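You operate a simulated robot arm through the tools that you are given. There is no shell and no other tool.

The job below is to be done with a simulated robot arm. You get a single attempt, and the scene is never put back.

TASK
Take the play out of the gold hub and lock the cap.
Fine: free the red lever, rock with the yellow lever, turn the cap, rock again: 0.03 or less and not tight.
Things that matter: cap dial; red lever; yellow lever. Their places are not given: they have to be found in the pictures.

Only the result counts: the job must be done as asked and must still hold three seconds after the hand-in. Knocking over, shifting, dropping, spilling or breaking anything else fails it. A push-on lid holds only when it is set on centred and level and pressed home; a screw cap is set on level and turned clockwise until tight.

THE ROBOT
A 7-joint arm with a two-finger parallel gripper, fixed in place. Base frame: the origin is on the floor under the middle of its stand, x ahead of it, y to its left, z up; the work surface is at about z = 560. Lengths are in mm, angles in degrees, forces in N, time in s.
With the tool pointing down near the work surface it reaches from about 100 to 780 mm from the base axis. Its first joint turns from -166.0 to 166.0 degrees. Payload 3.43 kg.
The tool frame sits at the grasp point between the pads (the TCP): z along the fingers, y along the line on which they close. The tips reach 34 mm beyond it. Largest opening 128 mm; finger width 24, thickness 12; the body of the gripper, 48 by 130 mm, starts 96 mm behind the TCP.
Orientation is told as [roll, pitch, yaw] about the base's x, y, z axes, in that order, counted from this pose: with the fingers straight down and closing along the base's y, the tool's x points along the base's -x, its y along +y and its z along -z.

THE INTERFACE
- The arm moves only by the tool drive_tool. Its argument "targets" is a list of rows, each a list of 7 numbers: the closure, from 0 (fully open) to 1 (shut), then the shift along the tool's x, y, z in units of 25 mm (1.0 is 25 mm), then the turn, a rotation vector about the tool's x, y, z in units of 6 degrees (1.0 is 6 degrees). In form: [[hand, tx, ty, tz, rx, ry, rz], ...]. A call has 1 to 20 rows; each row shifts and turns the commanded pose from where the row before left it, along the tool's axes as they then stand. A call with a number of a shift or a turn outside -1 to 1 is refused whole. Each row takes 0.2 s and may step no farther than 50 mm and 8.6 degrees from the row before; otherwise, or with a gripper value out of range, the whole call is refused. Where a pose cannot be reached the arm comes as near as it can. A force on the tool above 90 N (or 10 N above the force at the start of the call, whichever is more), or a blocked arm, ends the call early, and 0.2 s more pass. Each finger travels about 153 mm/s and halts on what it meets, pressing with about 24 N; the grip force reading is that of the motor and also rises with nothing between the fingers. The clock runs only during rows and for 0.2 s after the last one: add rows that do not move to give the fingers time. It gives the time, the measured TCP pose, the force on the tool (base axes), the opening and the grip force at its end, in the units of the frame above (readings bear some noise), with the torque about the TCP (base axes, N m) and any sound that the robot's microphone picked up, and new pictures: "show" is both (left out), scene, wrist or none.
- Cameras (640 x 400 px; columns grow to the right, rows downward): "scene" is fixed at [49.9, 500, 1342.4]; the picture's right is [-0.54, -0.84, 0.00], its down [-0.48, 0.31, -0.82] and it looks along [0.69, -0.45, -0.57] (base axes); focal length 309 px, centre (320, 200). "wrist" rides on the gripper at [76, -11, -160] in the tool frame; the picture's right is [0.15, 0.99, 0.00], its down [-0.88, 0.13, -0.46] and it looks along [-0.45, 0.07, 0.89] (tool axes); focal length 234 px, centre (320, 200).
- probe_pixels(camera, pixels): for up to 12 pixels [column, row] of the newest picture of that camera ("zoom" is the newest enlarged one), the place [x, y, z] in the base frame of the surface seen there, good to about 2 mm. It takes no simulated time.
- zoom(camera, box): a new picture of the part [left, top, right, bottom] of that camera's present view, enlarged. It takes no simulated time.
- hand_in(): hands the job in; it is judged then, once.

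Leave the gripper open and the arm clear of the work at the hand-in unless told otherwise.

The tools are called after "Request:" by a JSON object that holds its "name" and its "arguments". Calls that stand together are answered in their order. drive_tool: Moves the arm, as the interface text tells. Its arguments: {"type":"object","properties":{"targets":{"type":"array","items":{"type":"array","items":{"type":"number"}}},"show":{"type":"string","enum":["both","scene","wrist","none"]}},"required":["targets"]} The other tools are called the same way: probe_pixels (camera, pixels) gives the place of the surface under pixels of a picture; zoom (camera, box) takes an enlarged picture of a part of a camera's view; hand_in () hands the job in.

At the start:

```text
clock: 0.0
tool_pos: [747.6, 194.8, 943.1]
orientation: [0.1, 0.1, 0.0]
contact_force: [-0.2, 0.1, 0.4]
ft_torque: [0.02, -0.02, -0.01]
opening: 128.2
grasp_force: 0.1
```

scene: 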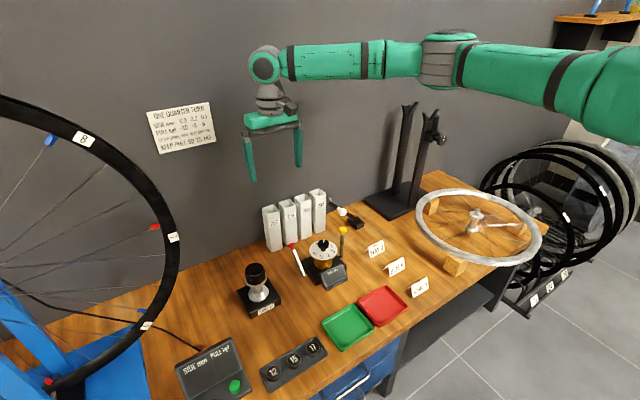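
wrist: 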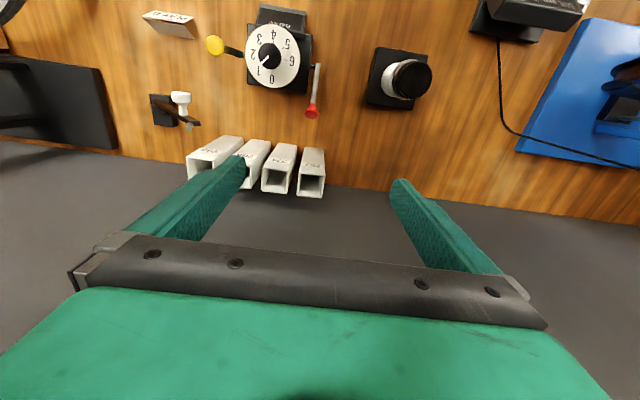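

I see the gold hub with a dial at about scene (322,250), the red lever near (295,258) and the yellow lever near (342,232). I'll zoom in on these and on the wall placard before moving anything.

Request:
{"name": "zoom", "arguments": {"camera": "scene", "box": [260, 200, 380, 300]}}

Request:
{"name": "zoom", "arguments": {"camera": "wrist", "box": [190, 0, 350, 130]}}

Request:
{"name": "zoom", "arguments": {"camera": "scene", "box": [140, 95, 225, 160]}}

```text
4.00 times, centred on (320, 250) of scene
```

zoom: 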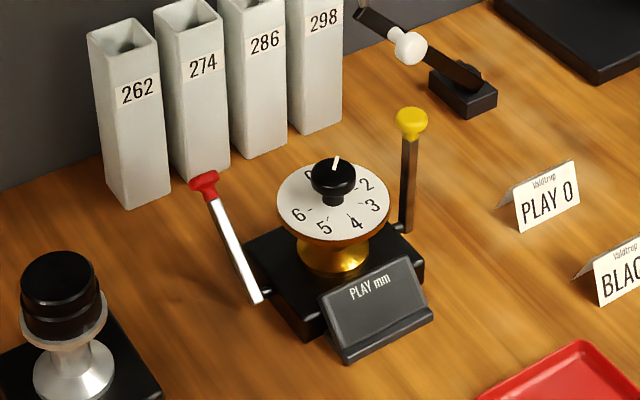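

```text
3.08 times, centred on (270, 65) of wrist
```

zoom: 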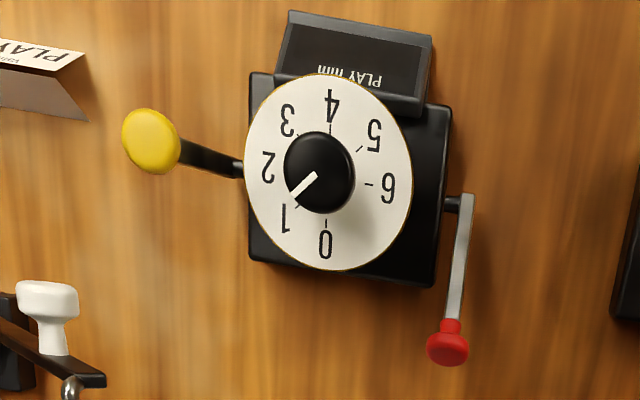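

```text
6.15 times, centred on (182, 128) of scene
```

zoom: 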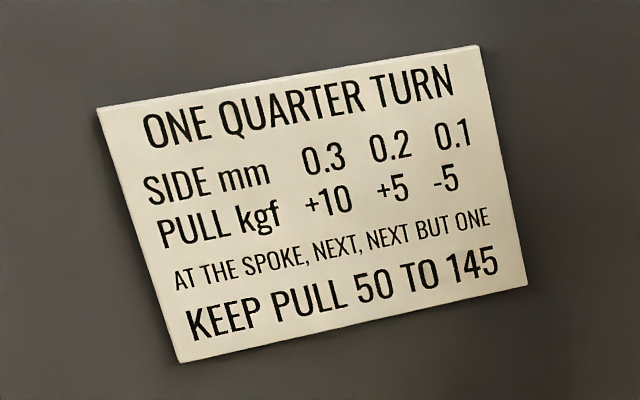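

The wall card is about spokes, not the hub. The small cards near (376,248), (397,265) and (420,287) may matter, so I'll read those and probe the levers, knob and surroundings.

Request:
{"name": "zoom", "arguments": {"camera": "scene", "box": [355, 230, 445, 305]}}

Request:
{"name": "probe_pixels", "arguments": {"camera": "scene", "pixels": [[298, 246], [308, 274], [337, 231], [336, 257], [322, 245], [323, 241], [314, 252], [330, 256], [310, 282], [330, 268], [355, 214], [337, 283]]}}

Request:
{"name": "probe_pixels", "arguments": {"camera": "wrist", "pixels": [[215, 45], [245, 55], [272, 56], [261, 62], [302, 113], [314, 95], [317, 67], [250, 50], [296, 56], [272, 82], [302, 67], [185, 97]]}}

```text
5.33 times, centred on (400, 268) of scene
```

zoom: 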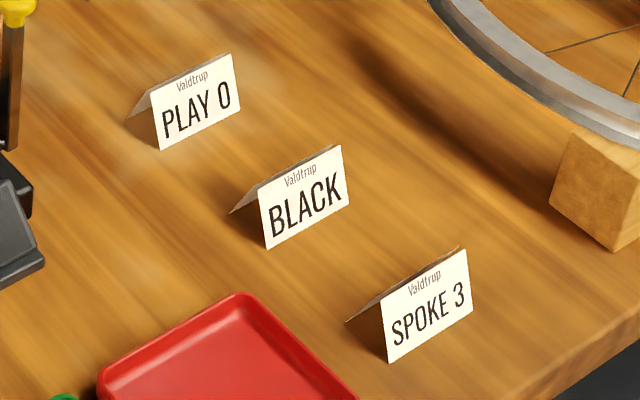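

```text
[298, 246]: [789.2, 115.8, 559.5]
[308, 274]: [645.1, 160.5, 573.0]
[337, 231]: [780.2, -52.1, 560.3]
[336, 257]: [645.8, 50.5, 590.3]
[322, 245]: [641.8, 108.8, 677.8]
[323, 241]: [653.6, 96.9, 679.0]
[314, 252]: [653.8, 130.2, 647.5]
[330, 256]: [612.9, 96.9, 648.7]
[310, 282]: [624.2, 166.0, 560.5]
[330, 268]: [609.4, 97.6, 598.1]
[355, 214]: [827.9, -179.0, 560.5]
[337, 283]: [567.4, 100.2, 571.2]
```

```text
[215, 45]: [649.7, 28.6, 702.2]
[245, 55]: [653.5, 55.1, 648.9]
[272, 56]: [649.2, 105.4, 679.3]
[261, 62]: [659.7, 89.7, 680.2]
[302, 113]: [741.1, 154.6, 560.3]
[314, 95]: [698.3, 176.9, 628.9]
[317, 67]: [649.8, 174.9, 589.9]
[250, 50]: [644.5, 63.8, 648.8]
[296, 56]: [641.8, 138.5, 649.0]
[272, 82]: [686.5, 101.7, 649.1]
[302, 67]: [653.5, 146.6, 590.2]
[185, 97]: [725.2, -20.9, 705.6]
```

The gold hub's dial is centred near (645,102,649), with the cap knob on top at z≈680. I'll probe the red and yellow levers more precisely in both zooms.

Request:
{"name": "zoom", "arguments": {"camera": "wrist", "box": [200, 0, 340, 125]}}

Request:
{"name": "probe_pixels", "arguments": {"camera": "wrist", "pixels": [[312, 113], [311, 108], [317, 66], [313, 66], [316, 80], [210, 45], [220, 47], [232, 50], [241, 54], [265, 45], [278, 68], [284, 50]]}}

Request:
{"name": "zoom", "arguments": {"camera": "scene", "box": [280, 220, 360, 300]}}

```text
3.20 times, centred on (270, 62) of wrist
```

zoom: 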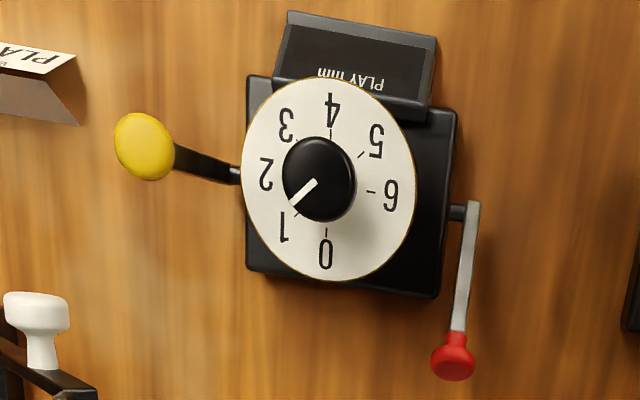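

```text
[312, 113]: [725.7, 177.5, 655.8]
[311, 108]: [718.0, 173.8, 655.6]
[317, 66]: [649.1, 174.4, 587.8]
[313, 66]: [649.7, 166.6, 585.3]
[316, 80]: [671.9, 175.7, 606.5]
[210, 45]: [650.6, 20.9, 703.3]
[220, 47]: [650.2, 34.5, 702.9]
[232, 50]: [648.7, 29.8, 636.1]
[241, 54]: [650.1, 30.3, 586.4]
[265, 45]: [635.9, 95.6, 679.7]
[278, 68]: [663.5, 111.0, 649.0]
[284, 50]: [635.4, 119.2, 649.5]
```

```text
5.00 times, centred on (320, 260) of scene
```

zoom: 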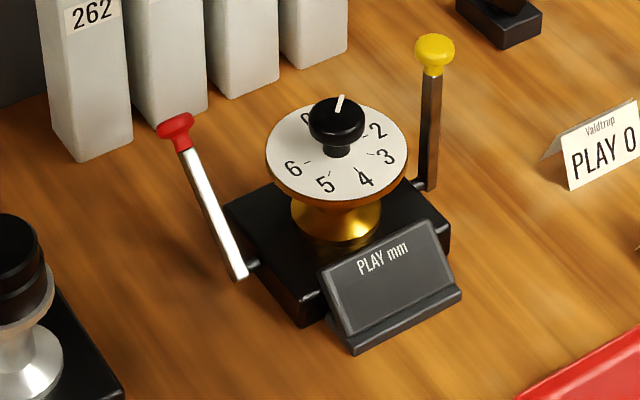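

Readings:
- Red lever: pivots near (648,175,582), with its knob at (725,177,656), so it leans toward +x.
- Yellow lever: stands upright, pivots near (650,30,584), with its knob at (650,28,702).

Both should swing in the x–z plane. Before approaching, I'll probe the nearby towers and other parts for clearance.

Request:
{"name": "probe_pixels", "arguments": {"camera": "wrist", "pixels": [[312, 152], [310, 190], [300, 185], [324, 187], [282, 150], [255, 145], [180, 97], [190, 122], [170, 112], [395, 80], [400, 55], [270, 15]]}}

Request:
{"name": "probe_pixels", "arguments": {"camera": "scene", "pixels": [[270, 208], [285, 201], [302, 196], [318, 191], [272, 245], [295, 245], [258, 268], [342, 229], [294, 246], [349, 222], [375, 245], [325, 252]]}}

```text
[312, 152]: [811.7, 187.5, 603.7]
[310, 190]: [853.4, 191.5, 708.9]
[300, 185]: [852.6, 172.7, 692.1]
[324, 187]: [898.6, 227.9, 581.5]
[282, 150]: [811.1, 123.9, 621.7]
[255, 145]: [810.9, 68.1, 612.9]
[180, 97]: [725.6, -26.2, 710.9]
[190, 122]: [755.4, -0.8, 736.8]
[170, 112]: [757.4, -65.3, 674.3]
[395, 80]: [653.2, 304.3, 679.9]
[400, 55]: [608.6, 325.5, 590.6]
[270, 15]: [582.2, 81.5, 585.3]
```

```text
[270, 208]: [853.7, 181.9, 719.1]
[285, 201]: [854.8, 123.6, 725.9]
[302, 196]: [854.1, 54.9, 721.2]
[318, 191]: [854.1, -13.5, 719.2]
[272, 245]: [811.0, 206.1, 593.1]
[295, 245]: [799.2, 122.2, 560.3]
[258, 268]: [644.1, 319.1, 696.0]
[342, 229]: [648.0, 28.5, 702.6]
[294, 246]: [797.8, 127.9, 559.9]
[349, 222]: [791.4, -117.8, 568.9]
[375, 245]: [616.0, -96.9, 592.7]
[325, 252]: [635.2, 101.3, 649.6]
```

The towers' front faces are at x≈811, so there's room around the red knob. I'll part-close the fingers and lower the tool to about (722,176,750), above the red knob, then look.

Request:
{"name": "drive_tool", "arguments": {"targets": [[0.6, 0.128, -0.094, 0.965, 0, 0, 0], [0.6, 0.128, -0.094, 0.965, 0, 0, 0], [0.6, 0.128, -0.094, 0.965, 0, 0, 0], [0.6, 0.128, -0.094, 0.965, 0, 0, 0], [0.6, 0.128, -0.094, 0.965, 0, 0, 0], [0.6, 0.128, -0.094, 0.965, 0, 0, 0], [0.6, 0.128, -0.094, 0.965, 0, 0, 0], [0.6, 0.128, -0.094, 0.965, 0, 0, 0], [0.6, 0, 0, 0, 0, 0, 0]], "show": "both"}}

```text
clock: 2.0
tool_pos: [722.1, 174.0, 751.1]
orientation: [0.0, 0.0, 0.0]
contact_force: [0.7, 0.3, 0.3]
ft_torque: [0.01, 0.02, 0.0]
opening: 51.4
grasp_force: 0.1
```

scene: 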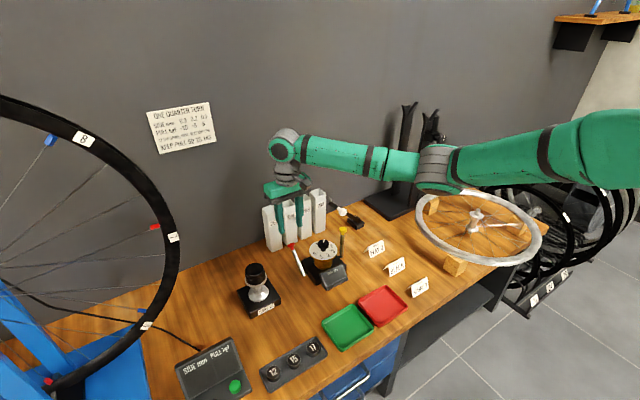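
wrist: 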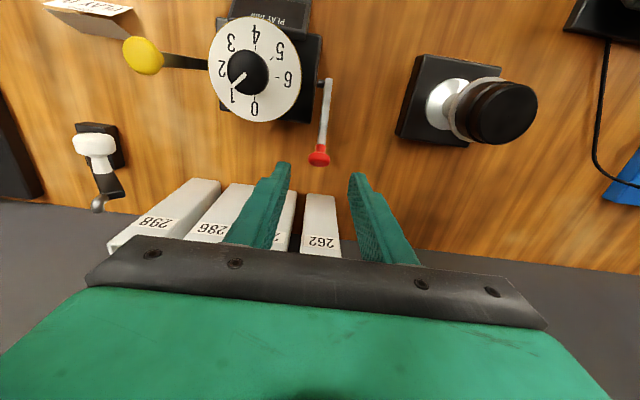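

I've reached (722,174,751), and the red knob shows at wrist (319,156), between the fingers. I'll zoom and probe to get its exact centre.

Request:
{"name": "zoom", "arguments": {"camera": "wrist", "box": [200, 0, 360, 180]}}

Request:
{"name": "probe_pixels", "arguments": {"camera": "wrist", "pixels": [[319, 150], [319, 158], [312, 158], [327, 158], [319, 146], [324, 110], [326, 84], [319, 163]]}}

```text
2.22 times, centred on (280, 90) of wrist
```

zoom: 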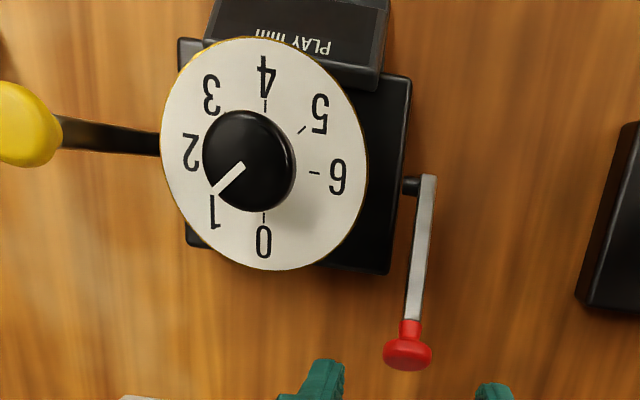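

```text
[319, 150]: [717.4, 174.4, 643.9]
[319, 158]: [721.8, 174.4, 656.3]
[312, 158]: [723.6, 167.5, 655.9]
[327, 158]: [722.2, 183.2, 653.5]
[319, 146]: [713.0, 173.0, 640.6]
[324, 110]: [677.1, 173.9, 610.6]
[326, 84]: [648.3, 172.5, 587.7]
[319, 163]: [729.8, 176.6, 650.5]
```

The knob centre is about (722,175,651). I'll descend so the pads straddle it at z≈655, then close gently on it.

Request:
{"name": "drive_tool", "arguments": {"targets": [[0.6, 0, 0.02, 0.96, 0, 0, 0], [0.6, 0, 0.02, 0.96, 0, 0, 0], [0.6, 0, 0.0, 0.96, 0, 0, 0], [0.6, 0, 0.0, 0.96, 0, 0, 0], [0.6, 0, 0, 0, 0, 0, 0]], "show": "both"}}

```text
clock: 3.2
tool_pos: [719.9, 175.0, 652.7]
orientation: [0.0, 0.0, 0.0]
contact_force: [-0.1, -0.5, -0.6]
ft_torque: [0.01, -0.01, 0.03]
opening: 51.1
grasp_force: 0.0
```

scene: 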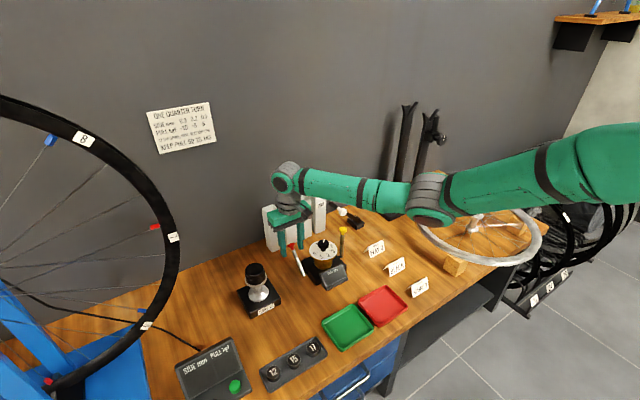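
wrist: 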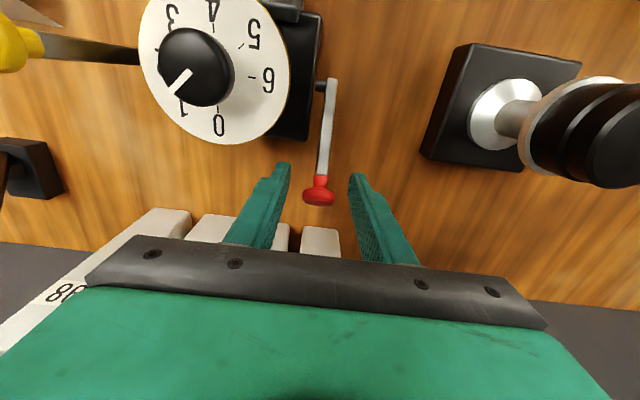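

The knob sits between the pads, at wrist (319,197). I'll close on it now.

Request:
{"name": "drive_tool", "arguments": {"targets": [[0.8, 0, 0, 0, 0, 0, 0], [0.9, 0, 0, 0, 0, 0, 0], [0.9, 0, 0, 0, 0, 0, 0]], "show": "wrist"}}

```text
clock: 4.0
tool_pos: [720.4, 174.5, 653.8]
orientation: [0.0, 0.0, 0.0]
contact_force: [0.0, -3.8, -2.1]
ft_torque: [-0.03, -0.11, -0.01]
opening: 24.8
grasp_force: 44.7
```

wrist: 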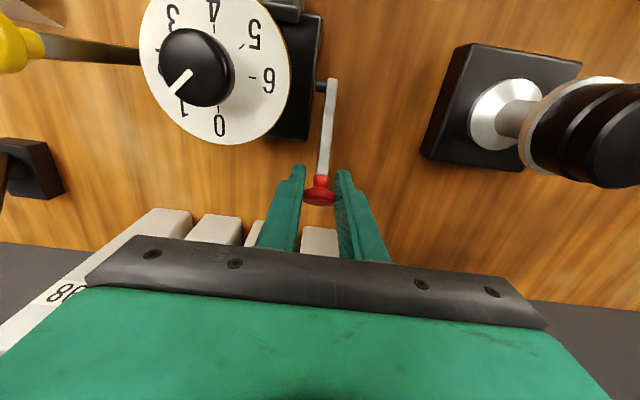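

The knob is held, with the fingers 24.8 mm apart. I'll swing it along its arc toward −x about the pivot near (647,579), a few rows at first, watching the force.

Request:
{"name": "drive_tool", "arguments": {"targets": [[0.9, 0.469, 0, -0.396, 0, 0, 0], [0.9, 0.495, 0, -0.31, 0, 0, 0], [0.9, 0.534, 0, -0.238, 0, 0, 0]], "show": "both"}}

```text
clock: 4.8
tool_pos: [684.4, 175.1, 678.6]
orientation: [0.1, 0.0, -0.1]
contact_force: [9.6, -7.2, 1.4]
ft_torque: [-0.04, -0.86, -0.09]
opening: 24.6
grasp_force: 44.9
```

scene: 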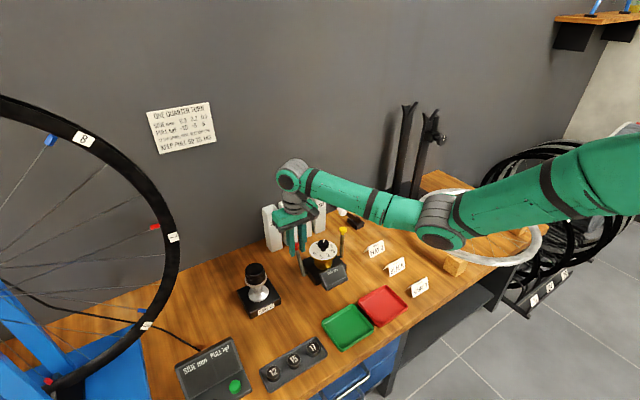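
wrist: 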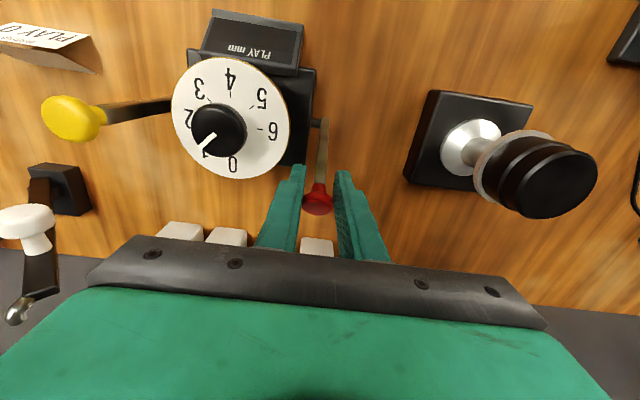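

The lever follows with about 10 N. I'll carry on past vertical and check for sounds or stops.

Request:
{"name": "drive_tool", "arguments": {"targets": [[0.9, 0.562, 0, -0.161, 0, 0, 0], [0.9, 0.578, 0, -0.082, 0, 0, 0], [0.9, 0.584, 0, 0, 0, 0, 0]], "show": "both"}}

```text
clock: 5.6
tool_pos: [640.0, 176.8, 683.8]
orientation: [0.0, -0.1, 0.0]
contact_force: [0.1, -0.5, -0.1]
ft_torque: [-0.01, 0.03, -0.02]
opening: 12.7
grasp_force: 0.0
```

scene: 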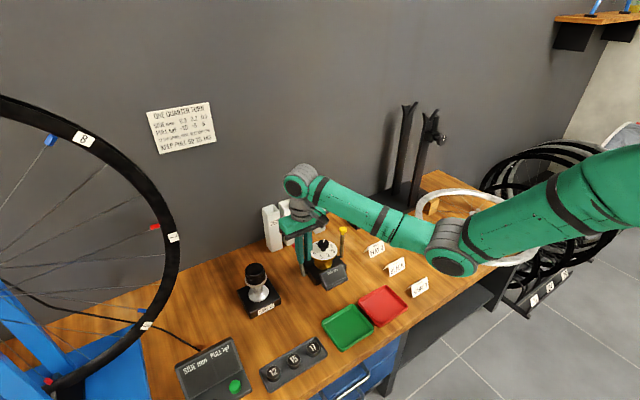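
wrist: 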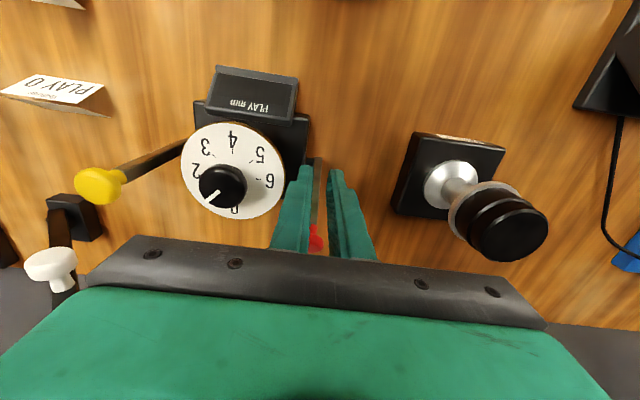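

The fingers slipped off the knob (opening 12.7), and the red knob now shows at wrist (316,238), behind the pads. I'll zoom and probe to find where the lever has stopped.

Request:
{"name": "zoom", "arguments": {"camera": "wrist", "box": [260, 140, 380, 260]}}

Request:
{"name": "zoom", "arguments": {"camera": "scene", "box": [270, 210, 370, 300]}}

Request:
{"name": "probe_pixels", "arguments": {"camera": "wrist", "pixels": [[315, 240], [316, 232], [317, 222], [318, 190], [319, 170], [312, 245]]}}

```text
3.33 times, centred on (320, 200) of wrist
```

zoom: 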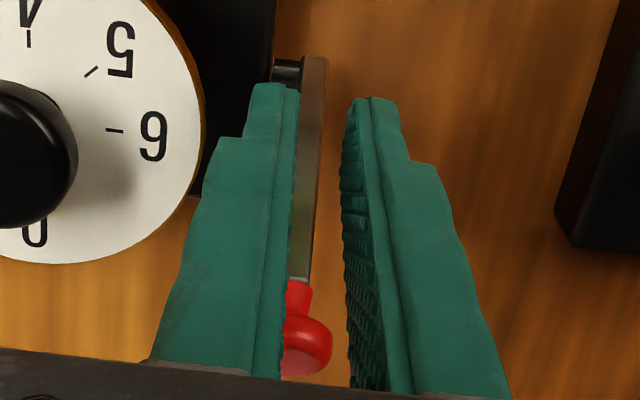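

```text
4.44 times, centred on (320, 255) of scene
```

zoom: 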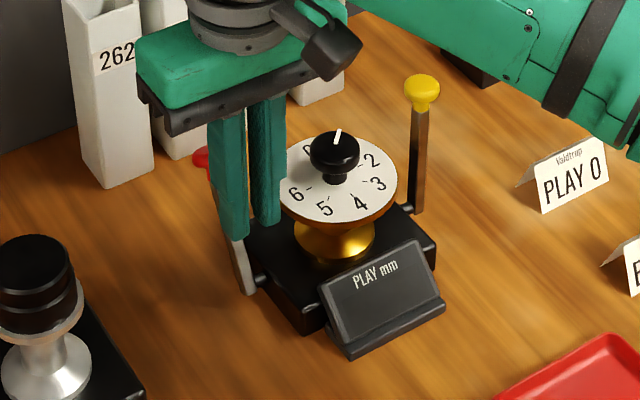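

```text
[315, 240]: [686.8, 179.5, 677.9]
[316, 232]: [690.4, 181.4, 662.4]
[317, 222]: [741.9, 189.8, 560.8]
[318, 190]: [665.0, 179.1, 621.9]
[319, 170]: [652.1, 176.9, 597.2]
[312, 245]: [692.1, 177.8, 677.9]
```

The lever stopped at about 24° from vertical, with its knob near (690,178,672). Pinching doesn't give enough hold, so I'll lift, close the fingers, go round to the +x side and push the knob toward −x.

Request:
{"name": "drive_tool", "arguments": {"targets": [[0.9, 0, 0, -0.9, 0, 0, 0], [0.9, 0, 0, -0.9, 0, 0, 0], [0.95, 0, 0, -0.4, 0, 0, 0], [1, -0.9, 0, 0, 0, 0, 0], [1, -0.9, 0, 0, 0, 0, 0], [1, -0.9, 0, 0, 0, 0, 0], [1, -0.8, 0, 0, 0, 0, 0], [1, 0, 0, 0, 0, 0, 0]], "show": "both"}}

```text
clock: 7.4
tool_pos: [729.4, 174.6, 739.3]
orientation: [0.0, 0.0, 0.1]
contact_force: [-0.1, 0.4, -0.2]
ft_torque: [-0.02, 0.0, 0.0]
opening: 0.0
grasp_force: 23.7
```

scene: 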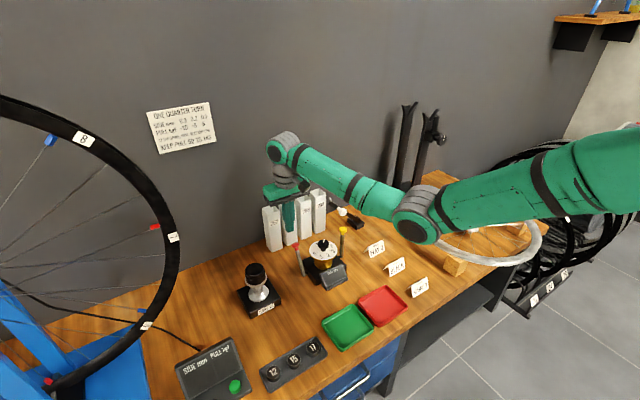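
wrist: 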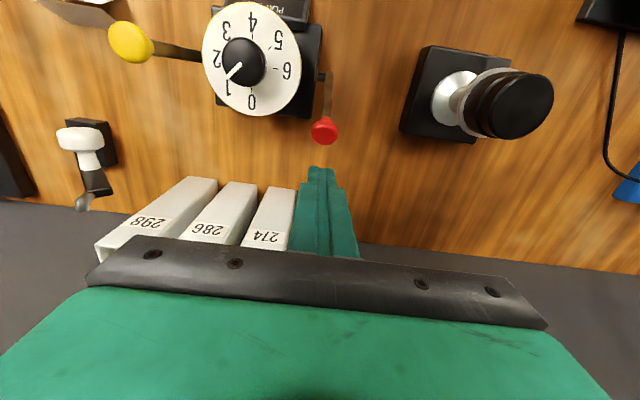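

The fingers are closed and clear at (729,175,739), with the red knob at wrist (324,131). I'll probe its place and look at the lever from the scene camera.

Request:
{"name": "probe_pixels", "arguments": {"camera": "wrist", "pixels": [[324, 131], [324, 124], [324, 138], [327, 100], [325, 80]]}}

Request:
{"name": "zoom", "arguments": {"camera": "scene", "box": [270, 210, 370, 300]}}

```text
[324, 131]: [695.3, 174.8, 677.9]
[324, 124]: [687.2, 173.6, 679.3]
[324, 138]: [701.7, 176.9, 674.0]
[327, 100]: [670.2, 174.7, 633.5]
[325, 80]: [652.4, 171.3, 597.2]
```

```text
4.44 times, centred on (320, 255) of scene
```

zoom: 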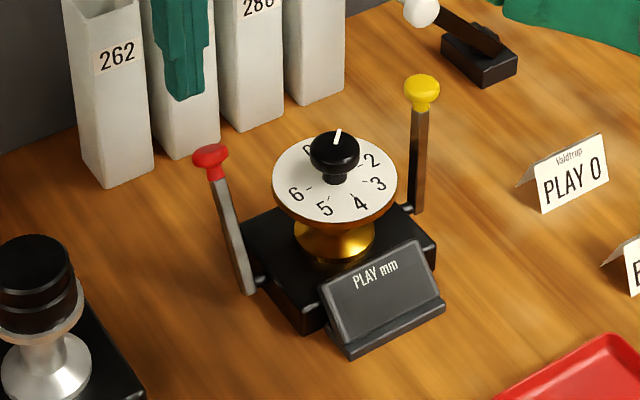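

The knob centre is about (692,175,671). I'll descend on its +x side to z≈688 and push toward −x in small steps.

Request:
{"name": "drive_tool", "arguments": {"targets": [[1, 0, 0, 0.7, 0, 0, 0], [1, 0, 0, 0.7, 0, 0, 0], [1, 0, 0, 0.64, 0, 0, 0], [1, 0.4, 0, 0, 0, 0, 0], [1, 0.4, 0, 0, 0, 0, 0], [1, 0.3, 0, 0, 0, 0, 0]], "show": "wrist"}}

```text
clock: 8.8
tool_pos: [700.5, 175.5, 688.8]
orientation: [-0.1, 0.1, -0.1]
contact_force: [0.1, -0.5, 0.1]
ft_torque: [0.0, 0.03, 0.02]
opening: 0.2
grasp_force: 24.3
```

wrist: 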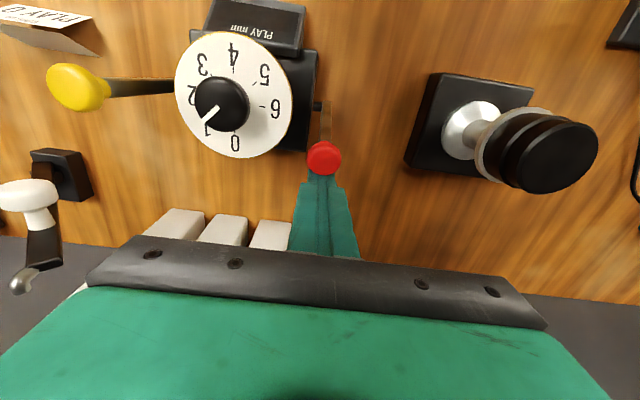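

The knob is just ahead of the fingertips, with no force yet. I'll keep pushing toward −x.

Request:
{"name": "drive_tool", "arguments": {"targets": [[1, 0.4, 0, -0.1, 0, 0, 0], [1, 0.4, 0, -0.08, 0, 0, 0], [1, 0.4, 0, -0.05, 0, 0, 0]], "show": "both"}}

```text
clock: 9.6
tool_pos: [674.4, 175.5, 694.4]
orientation: [0.2, -0.4, -0.1]
contact_force: [23.0, 1.5, -7.4]
ft_torque: [0.1, -0.39, 0.01]
opening: 0.0
grasp_force: 24.2
```

scene: 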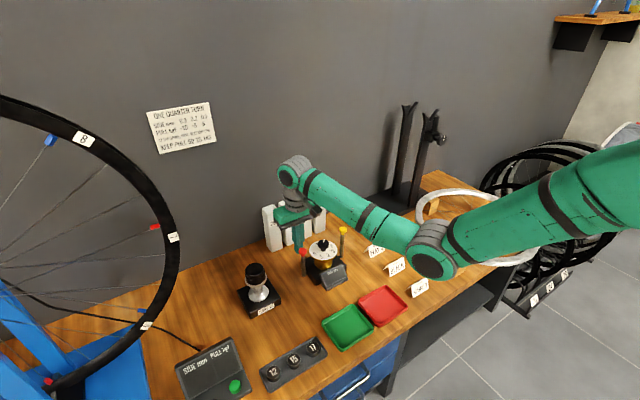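
wrist: 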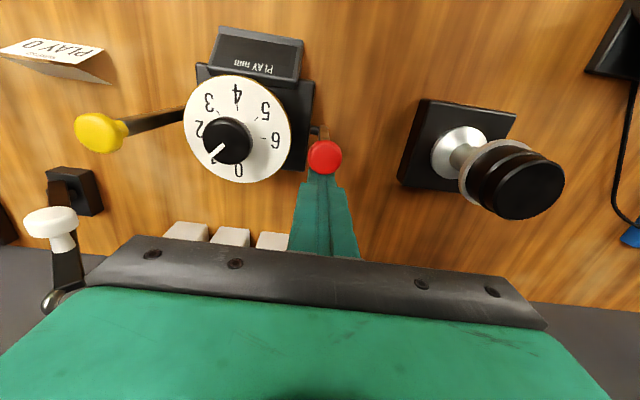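

The lever moves with about 23 N. I'll continue over the top and start lowering along the far side of the arc.

Request:
{"name": "drive_tool", "arguments": {"targets": [[1, 0.4, 0, -0.02, 0, 0, 0], [1, 0.4, 0, 0.0, 0, 0, 0], [1, 0.4, 0, 0.04, 0, 0, 0]], "show": "both"}}

```text
clock: 10.1
tool_pos: [672.5, 174.4, 699.2]
orientation: [0.5, -2.1, -0.7]
contact_force: [39.1, 0.5, -8.8]
ft_torque: [0.23, -0.84, -0.04]
opening: 0.1
grasp_force: 23.8
stopped in row 2: the force on the tool passed its limit at 101 N (the readings are from after the stop); the commanded pose is now the measured one
```

scene: 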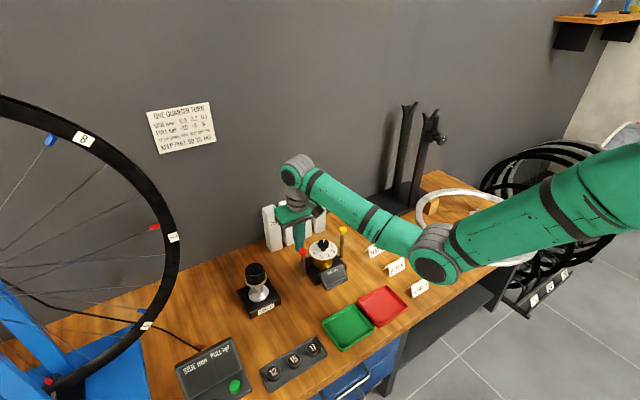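
wrist: 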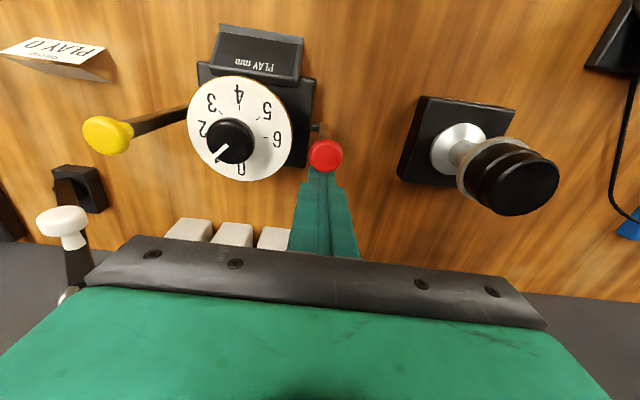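

There's a hard stop here: the force limit tripped at 101 N with the tool at x=672.5. I'll back off +x at once and see where the lever stands.

Request:
{"name": "drive_tool", "arguments": {"targets": [[1, -0.6, 0, 0, 0, 0, 0], [1, -0.6, 0, 0, 0, 0, 0], [1, -0.4, 0, 0, 0, 0, 0], [1, 0, 0, 0, 0, 0, 0]], "show": "both"}}

```text
clock: 11.1
tool_pos: [708.7, 175.1, 698.3]
orientation: [0.3, -1.6, -0.3]
contact_force: [-0.6, 1.1, 0.2]
ft_torque: [0.0, 0.0, -0.02]
opening: 0.0
grasp_force: 24.0
```

scene: 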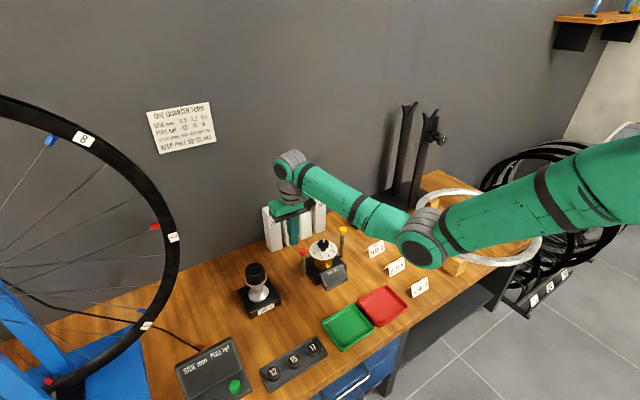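
wrist: 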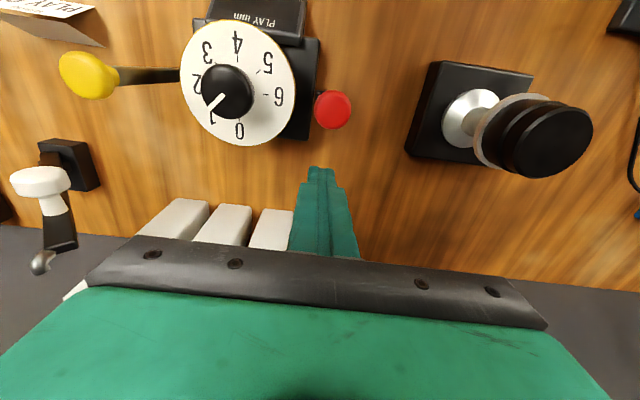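

Request:
{"name": "probe_pixels", "arguments": {"camera": "wrist", "pixels": [[333, 110], [333, 98], [333, 122], [322, 110], [344, 110]]}}

Request:
{"name": "zoom", "arguments": {"camera": "scene", "box": [270, 210, 370, 300]}}

Request:
{"name": "zoom", "arguments": {"camera": "wrist", "box": [170, 0, 370, 140]}}

```text
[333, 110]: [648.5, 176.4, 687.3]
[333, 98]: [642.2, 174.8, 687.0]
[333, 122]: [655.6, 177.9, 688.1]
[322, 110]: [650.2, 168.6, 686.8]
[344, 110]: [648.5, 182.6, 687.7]
```

```text
4.44 times, centred on (320, 255) of scene
```

zoom: 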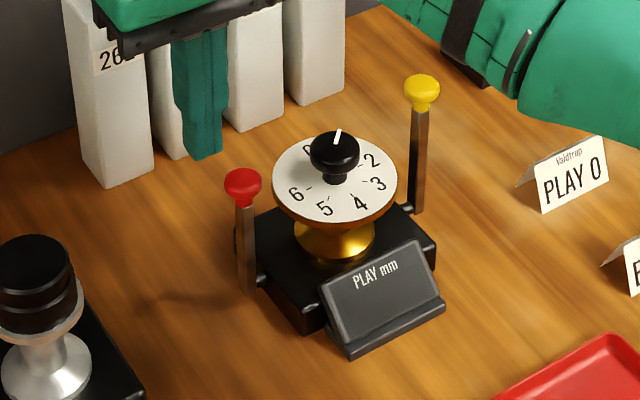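

```text
2.86 times, centred on (270, 70) of wrist
```

zoom: 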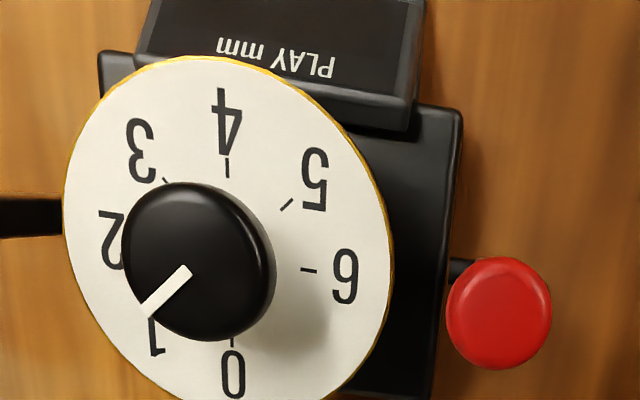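

The red lever now stands upright, with its knob at (648,176,687). That looks like its freed stop, since it was leaning +x (locked) before. Next I'll lift, straighten the tool and move above the yellow knob at (650,28,702) with the fingers part open.

Request:
{"name": "drive_tool", "arguments": {"targets": [[1, 0, 0, -0.92, 0.05, 0.267, -0.05], [1, 0, 0, -0.92, 0, 0, 0], [0.9, 0, 0, -0.92, 0, 0, 0], [0.8, 0, 0, -0.92, 0, 0, 0], [0.6, 0.336, -0.84, 0, 0, 0, 0], [0.6, 0.336, -0.84, 0, 0, 0, 0], [0.6, 0.336, -0.84, 0, 0, 0, 0], [0.6, 0.336, -0.84, 0, 0, 0, 0], [0.6, 0.336, -0.84, 0, 0, 0, 0], [0.6, 0.336, -0.84, 0, 0, 0, 0], [0.6, 0.336, -0.84, 0, 0, 0, 0], [0.6, 0, 0, 0, 0, 0, 0]], "show": "both"}}

```text
clock: 13.7
tool_pos: [648.8, 27.5, 790.7]
orientation: [0.0, 0.0, 0.0]
contact_force: [-0.5, 0.5, 0.5]
ft_torque: [-0.02, -0.01, -0.04]
opening: 51.3
grasp_force: 0.0
```

scene: 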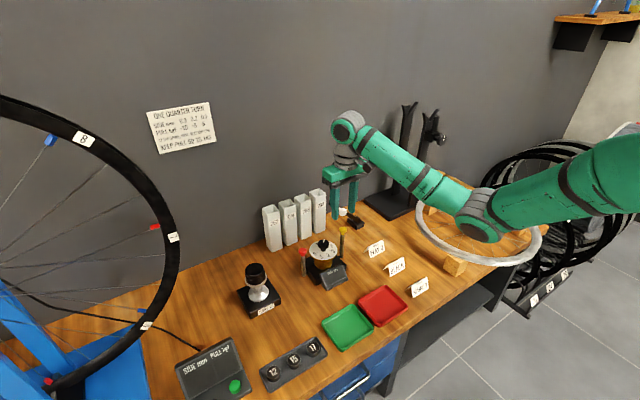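
wrist: 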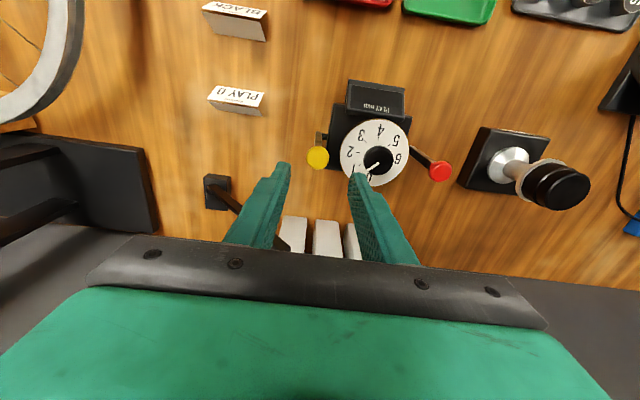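

The yellow knob is at wrist (318,157), directly below between the fingers. I'll narrow to about 40 mm so the +y finger clears the dial, descend to z≈702 and close.

Request:
{"name": "drive_tool", "arguments": {"targets": [[0.68, -0.02, 0, 0.887, 0, 0, 0], [0.68, -0.02, 0, 0.887, 0, 0, 0], [0.68, 0, 0, 0.887, 0, 0, 0], [0.68, 0, 0, 0.887, 0, 0, 0], [0.68, 0, 0, 0, 0, 0, 0]], "show": "both"}}

```text
clock: 14.9
tool_pos: [650.7, 28.1, 702.9]
orientation: [0.0, 0.1, -0.1]
contact_force: [-0.1, 0.8, 0.3]
ft_torque: [-0.02, -0.02, 0.0]
opening: 41.0
grasp_force: 0.0
```

scene: 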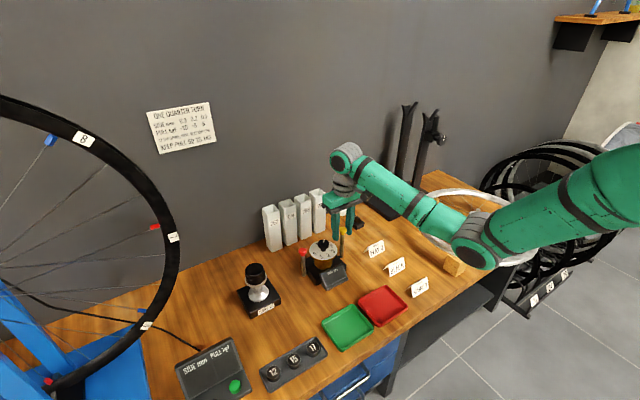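
wrist: 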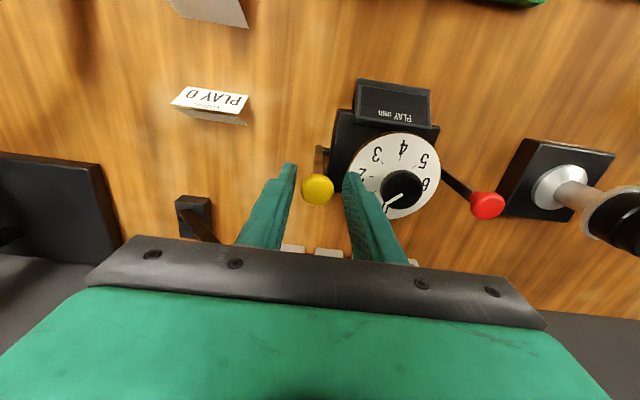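

The yellow knob, at wrist (317,189), is centred between the pads. I'll grip it and make a small trial move toward −x.

Request:
{"name": "drive_tool", "arguments": {"targets": [[0.85, 0, 0, 0, 0, 0, 0], [0.95, 0, 0, 0, 0, 0, 0], [0.95, 0, 0, 0, 0, 0, 0], [0.95, 0.4, 0, 0, 0, 0, 0]], "show": "wrist"}}

```text
clock: 15.9
tool_pos: [644.5, 25.0, 703.1]
orientation: [-0.1, -0.4, -0.4]
contact_force: [32.3, -21.2, -2.4]
ft_torque: [-0.2, -0.45, -0.02]
opening: 25.0
grasp_force: 45.1
```

wrist: 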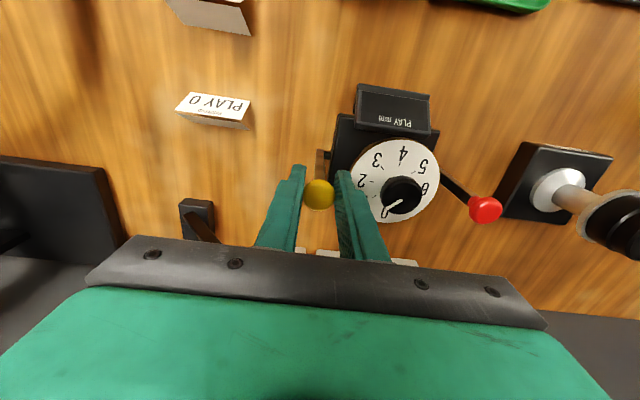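

The knob resists toward −x with 32 N after about 6 mm. I'll go back and try toward +x.

Request:
{"name": "drive_tool", "arguments": {"targets": [[0.95, -0.4, 0, 0, 0, 0, 0], [0.95, 0, 0, 0, 0, 0, 0]], "show": "both"}}

Request:
{"name": "zoom", "arguments": {"camera": "scene", "box": [280, 220, 370, 300]}}

```text
clock: 16.5
tool_pos: [648.7, 24.5, 703.2]
orientation: [0.0, 0.2, -0.2]
contact_force: [-8.1, -33.6, 19.8]
ft_torque: [-0.34, 0.98, -0.17]
opening: 25.2
grasp_force: 45.1
```

scene: 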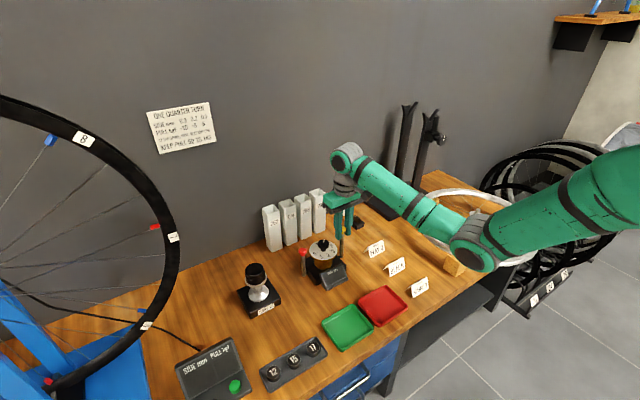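
wrist: 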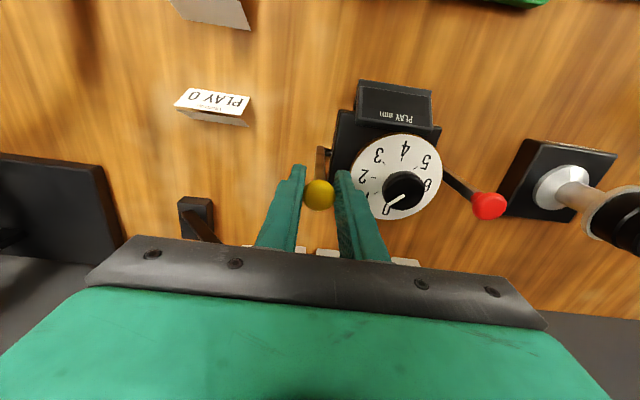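

```text
5.00 times, centred on (325, 260) of scene
```

zoom: 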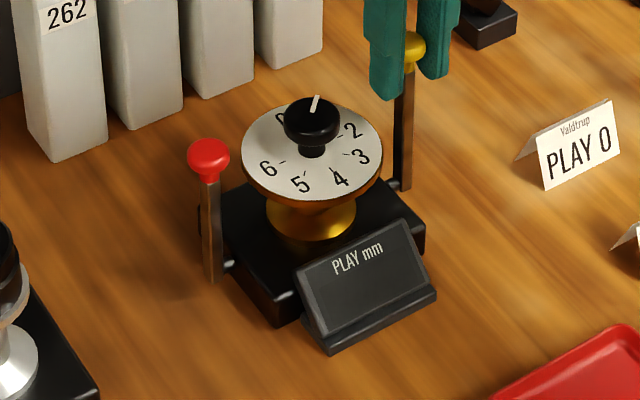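

There's side load (−34 N in y), so the knob's true centre is nearer y≈24.5. I'll open slightly, shift the tool −3.5 mm in y, and regrip.

Request:
{"name": "drive_tool", "arguments": {"targets": [[0.7, 0, 0, 0, 0, 0, 0], [0.7, 0, -0.12, 0, 0, 0, 0], [0.7, 0, 0, 0, 0, 0, 0]], "show": "both"}}

Request:
{"name": "probe_pixels", "arguments": {"camera": "wrist", "pixels": [[318, 190], [310, 190], [326, 190], [318, 182], [318, 200]]}}

```text
clock: 17.3
tool_pos: [649.7, 24.4, 701.7]
orientation: [0.1, 0.1, 0.0]
contact_force: [1.0, 0.5, -0.3]
ft_torque: [0.01, 0.0, 0.02]
opening: 38.4
grasp_force: 0.0
```

scene: 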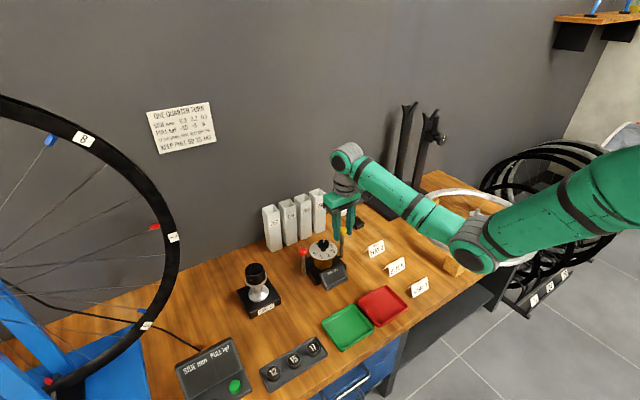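
wrist: 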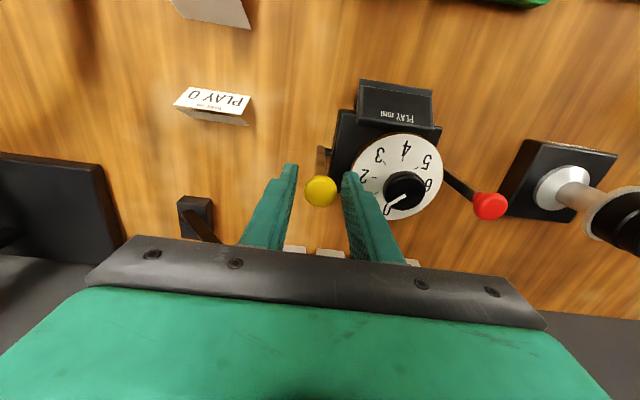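

```text
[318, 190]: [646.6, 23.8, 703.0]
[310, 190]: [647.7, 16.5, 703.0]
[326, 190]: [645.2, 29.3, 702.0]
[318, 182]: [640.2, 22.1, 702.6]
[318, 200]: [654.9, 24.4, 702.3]
```

The knob centre is about (648,25.7,698). I'll shift +1.2 mm in y, grip again and try a small move toward +x.

Request:
{"name": "drive_tool", "arguments": {"targets": [[0.7, 0, 0.05, 0, 0, 0, 0], [0.85, 0, 0, 0, 0, 0, 0], [0.95, 0, 0, 0, 0, 0, 0], [0.95, 0, 0, 0, 0, 0, 0]], "show": "none"}}

```text
clock: 18.3
tool_pos: [650.3, 25.2, 701.9]
orientation: [0.0, 0.2, -0.1]
contact_force: [-1.3, -4.3, -1.0]
ft_torque: [-0.01, 0.11, -0.02]
opening: 24.9
grasp_force: 45.1
```

The grip is now nearly balanced. I'll try +x, 10 mm in two steps.

Request:
{"name": "drive_tool", "arguments": {"targets": [[0.95, -0.2, 0, 0, 0, 0, 0], [0.95, -0.2, 0, 0, 0, 0, 0]], "show": "both"}}

Request:
{"name": "zoom", "arguments": {"camera": "scene", "box": [280, 220, 370, 300]}}

```text
clock: 18.9
tool_pos: [659.1, 25.8, 700.8]
orientation: [0.0, 0.2, 0.0]
contact_force: [-11.4, -4.9, -1.4]
ft_torque: [-0.04, 1.33, -0.01]
opening: 25.0
grasp_force: 44.8
```

scene: 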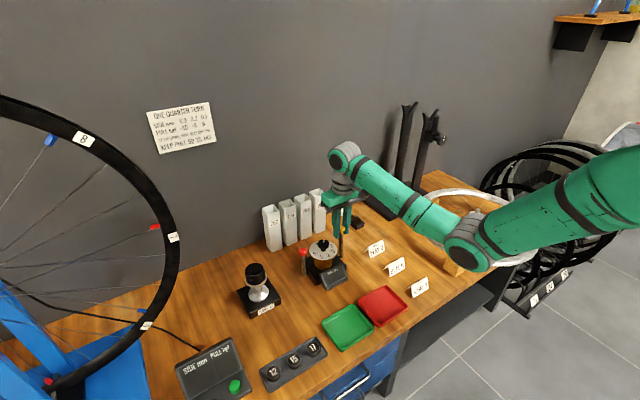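
wrist: 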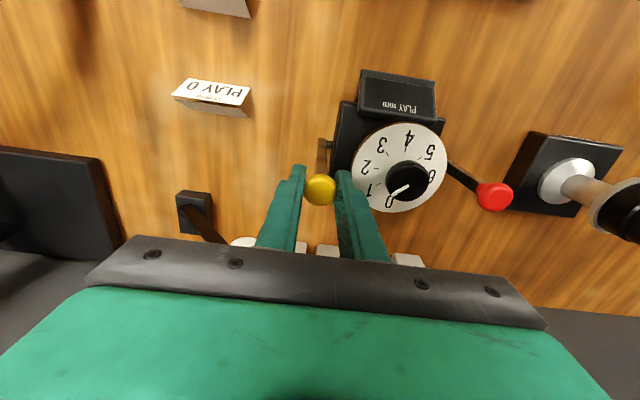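

```text
5.00 times, centred on (325, 260) of scene
```

zoom: 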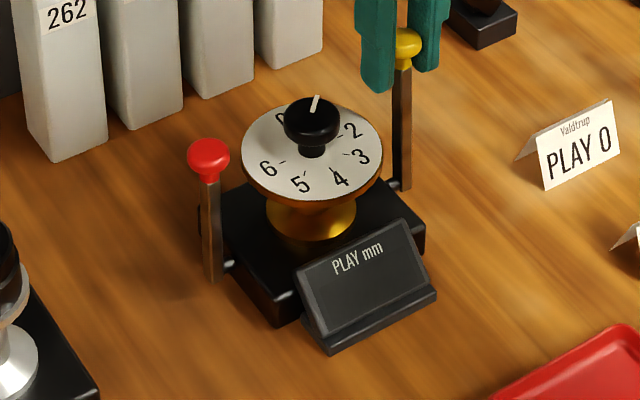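

The lever moves toward +x with about 11 N. I'll follow its arc further and watch the readout.

Request:
{"name": "drive_tool", "arguments": {"targets": [[0.95, -0.4, 0, 0.05, 0, 0, 0], [0.95, -0.4, 0, 0.09, 0, 0, 0]], "show": "both"}}

Request:
{"name": "zoom", "arguments": {"camera": "scene", "box": [280, 220, 370, 300]}}

```text
clock: 19.5
tool_pos: [679.0, 24.2, 699.0]
orientation: [0.0, 0.1, -0.1]
contact_force: [-11.6, -2.4, 1.1]
ft_torque: [-0.05, 1.35, 0.03]
opening: 24.9
grasp_force: 45.1
```

scene: 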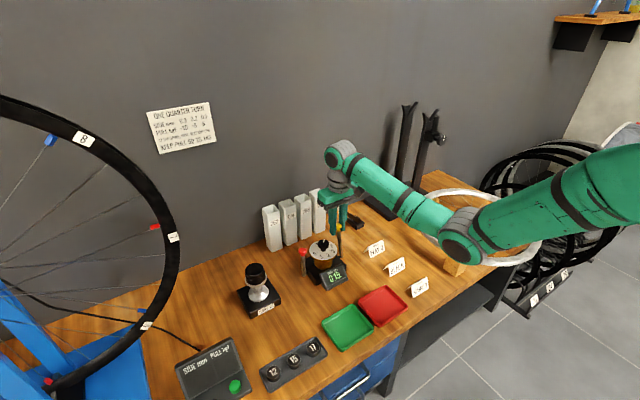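
wrist: 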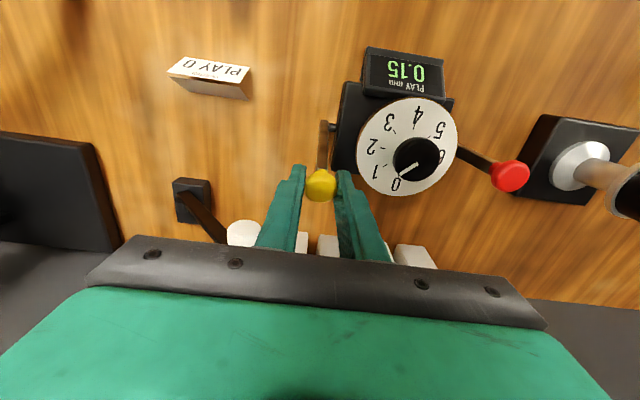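

```text
5.00 times, centred on (325, 260) of scene
```

zoom: 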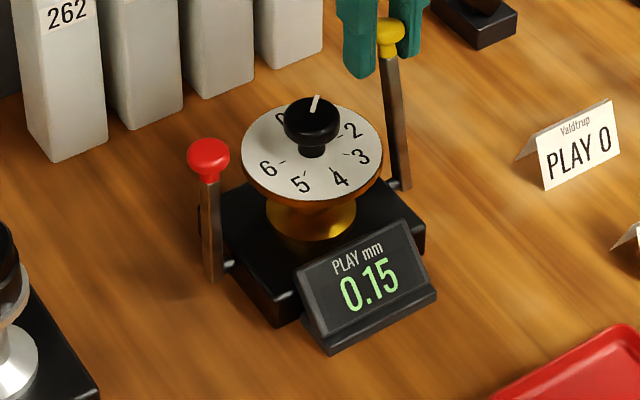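

The readout shows PLAY 0.15 mm. I'll bring the yellow lever back upright and see whether the readout changes.

Request:
{"name": "drive_tool", "arguments": {"targets": [[0.95, 0.4, 0, -0.09, 0, 0, 0], [0.95, 0.4, 0, -0.05, 0, 0, 0], [0.95, 0.4, 0, 0, 0, 0, 0], [0.95, 0, 0, 0, 0, 0, 0]], "show": "both"}}

Request:
{"name": "zoom", "arguments": {"camera": "scene", "box": [280, 220, 370, 300]}}

```text
clock: 20.5
tool_pos: [651.1, 24.2, 703.1]
orientation: [0.0, -0.1, -0.1]
contact_force: [9.5, 4.1, 11.2]
ft_torque: [0.03, -1.31, -0.04]
opening: 25.2
grasp_force: 44.8
```

scene: 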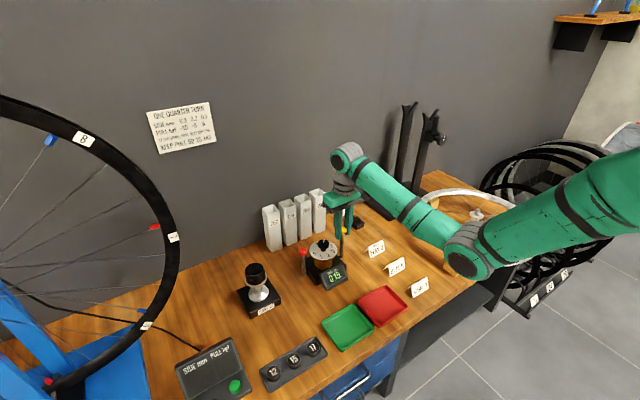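
wrist: 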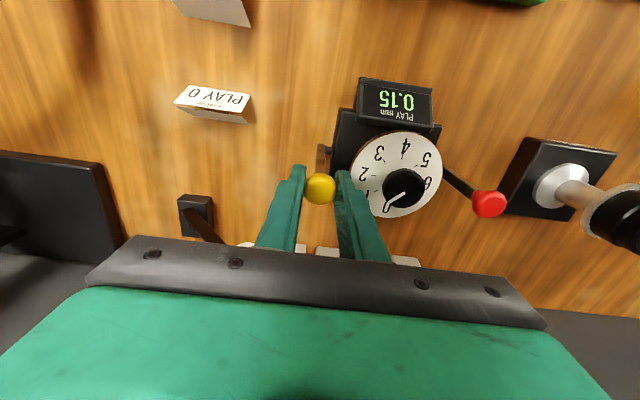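

```text
5.00 times, centred on (325, 260) of scene
```

zoom: 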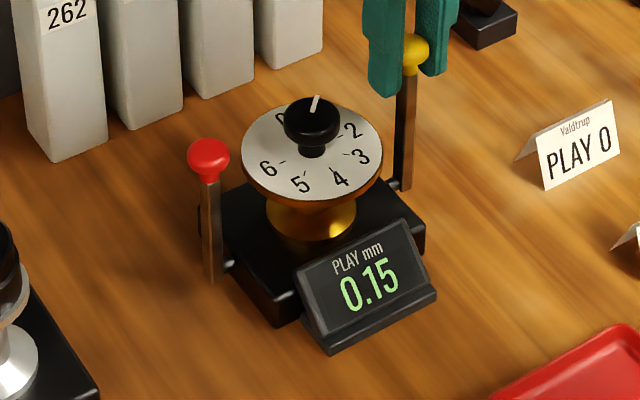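

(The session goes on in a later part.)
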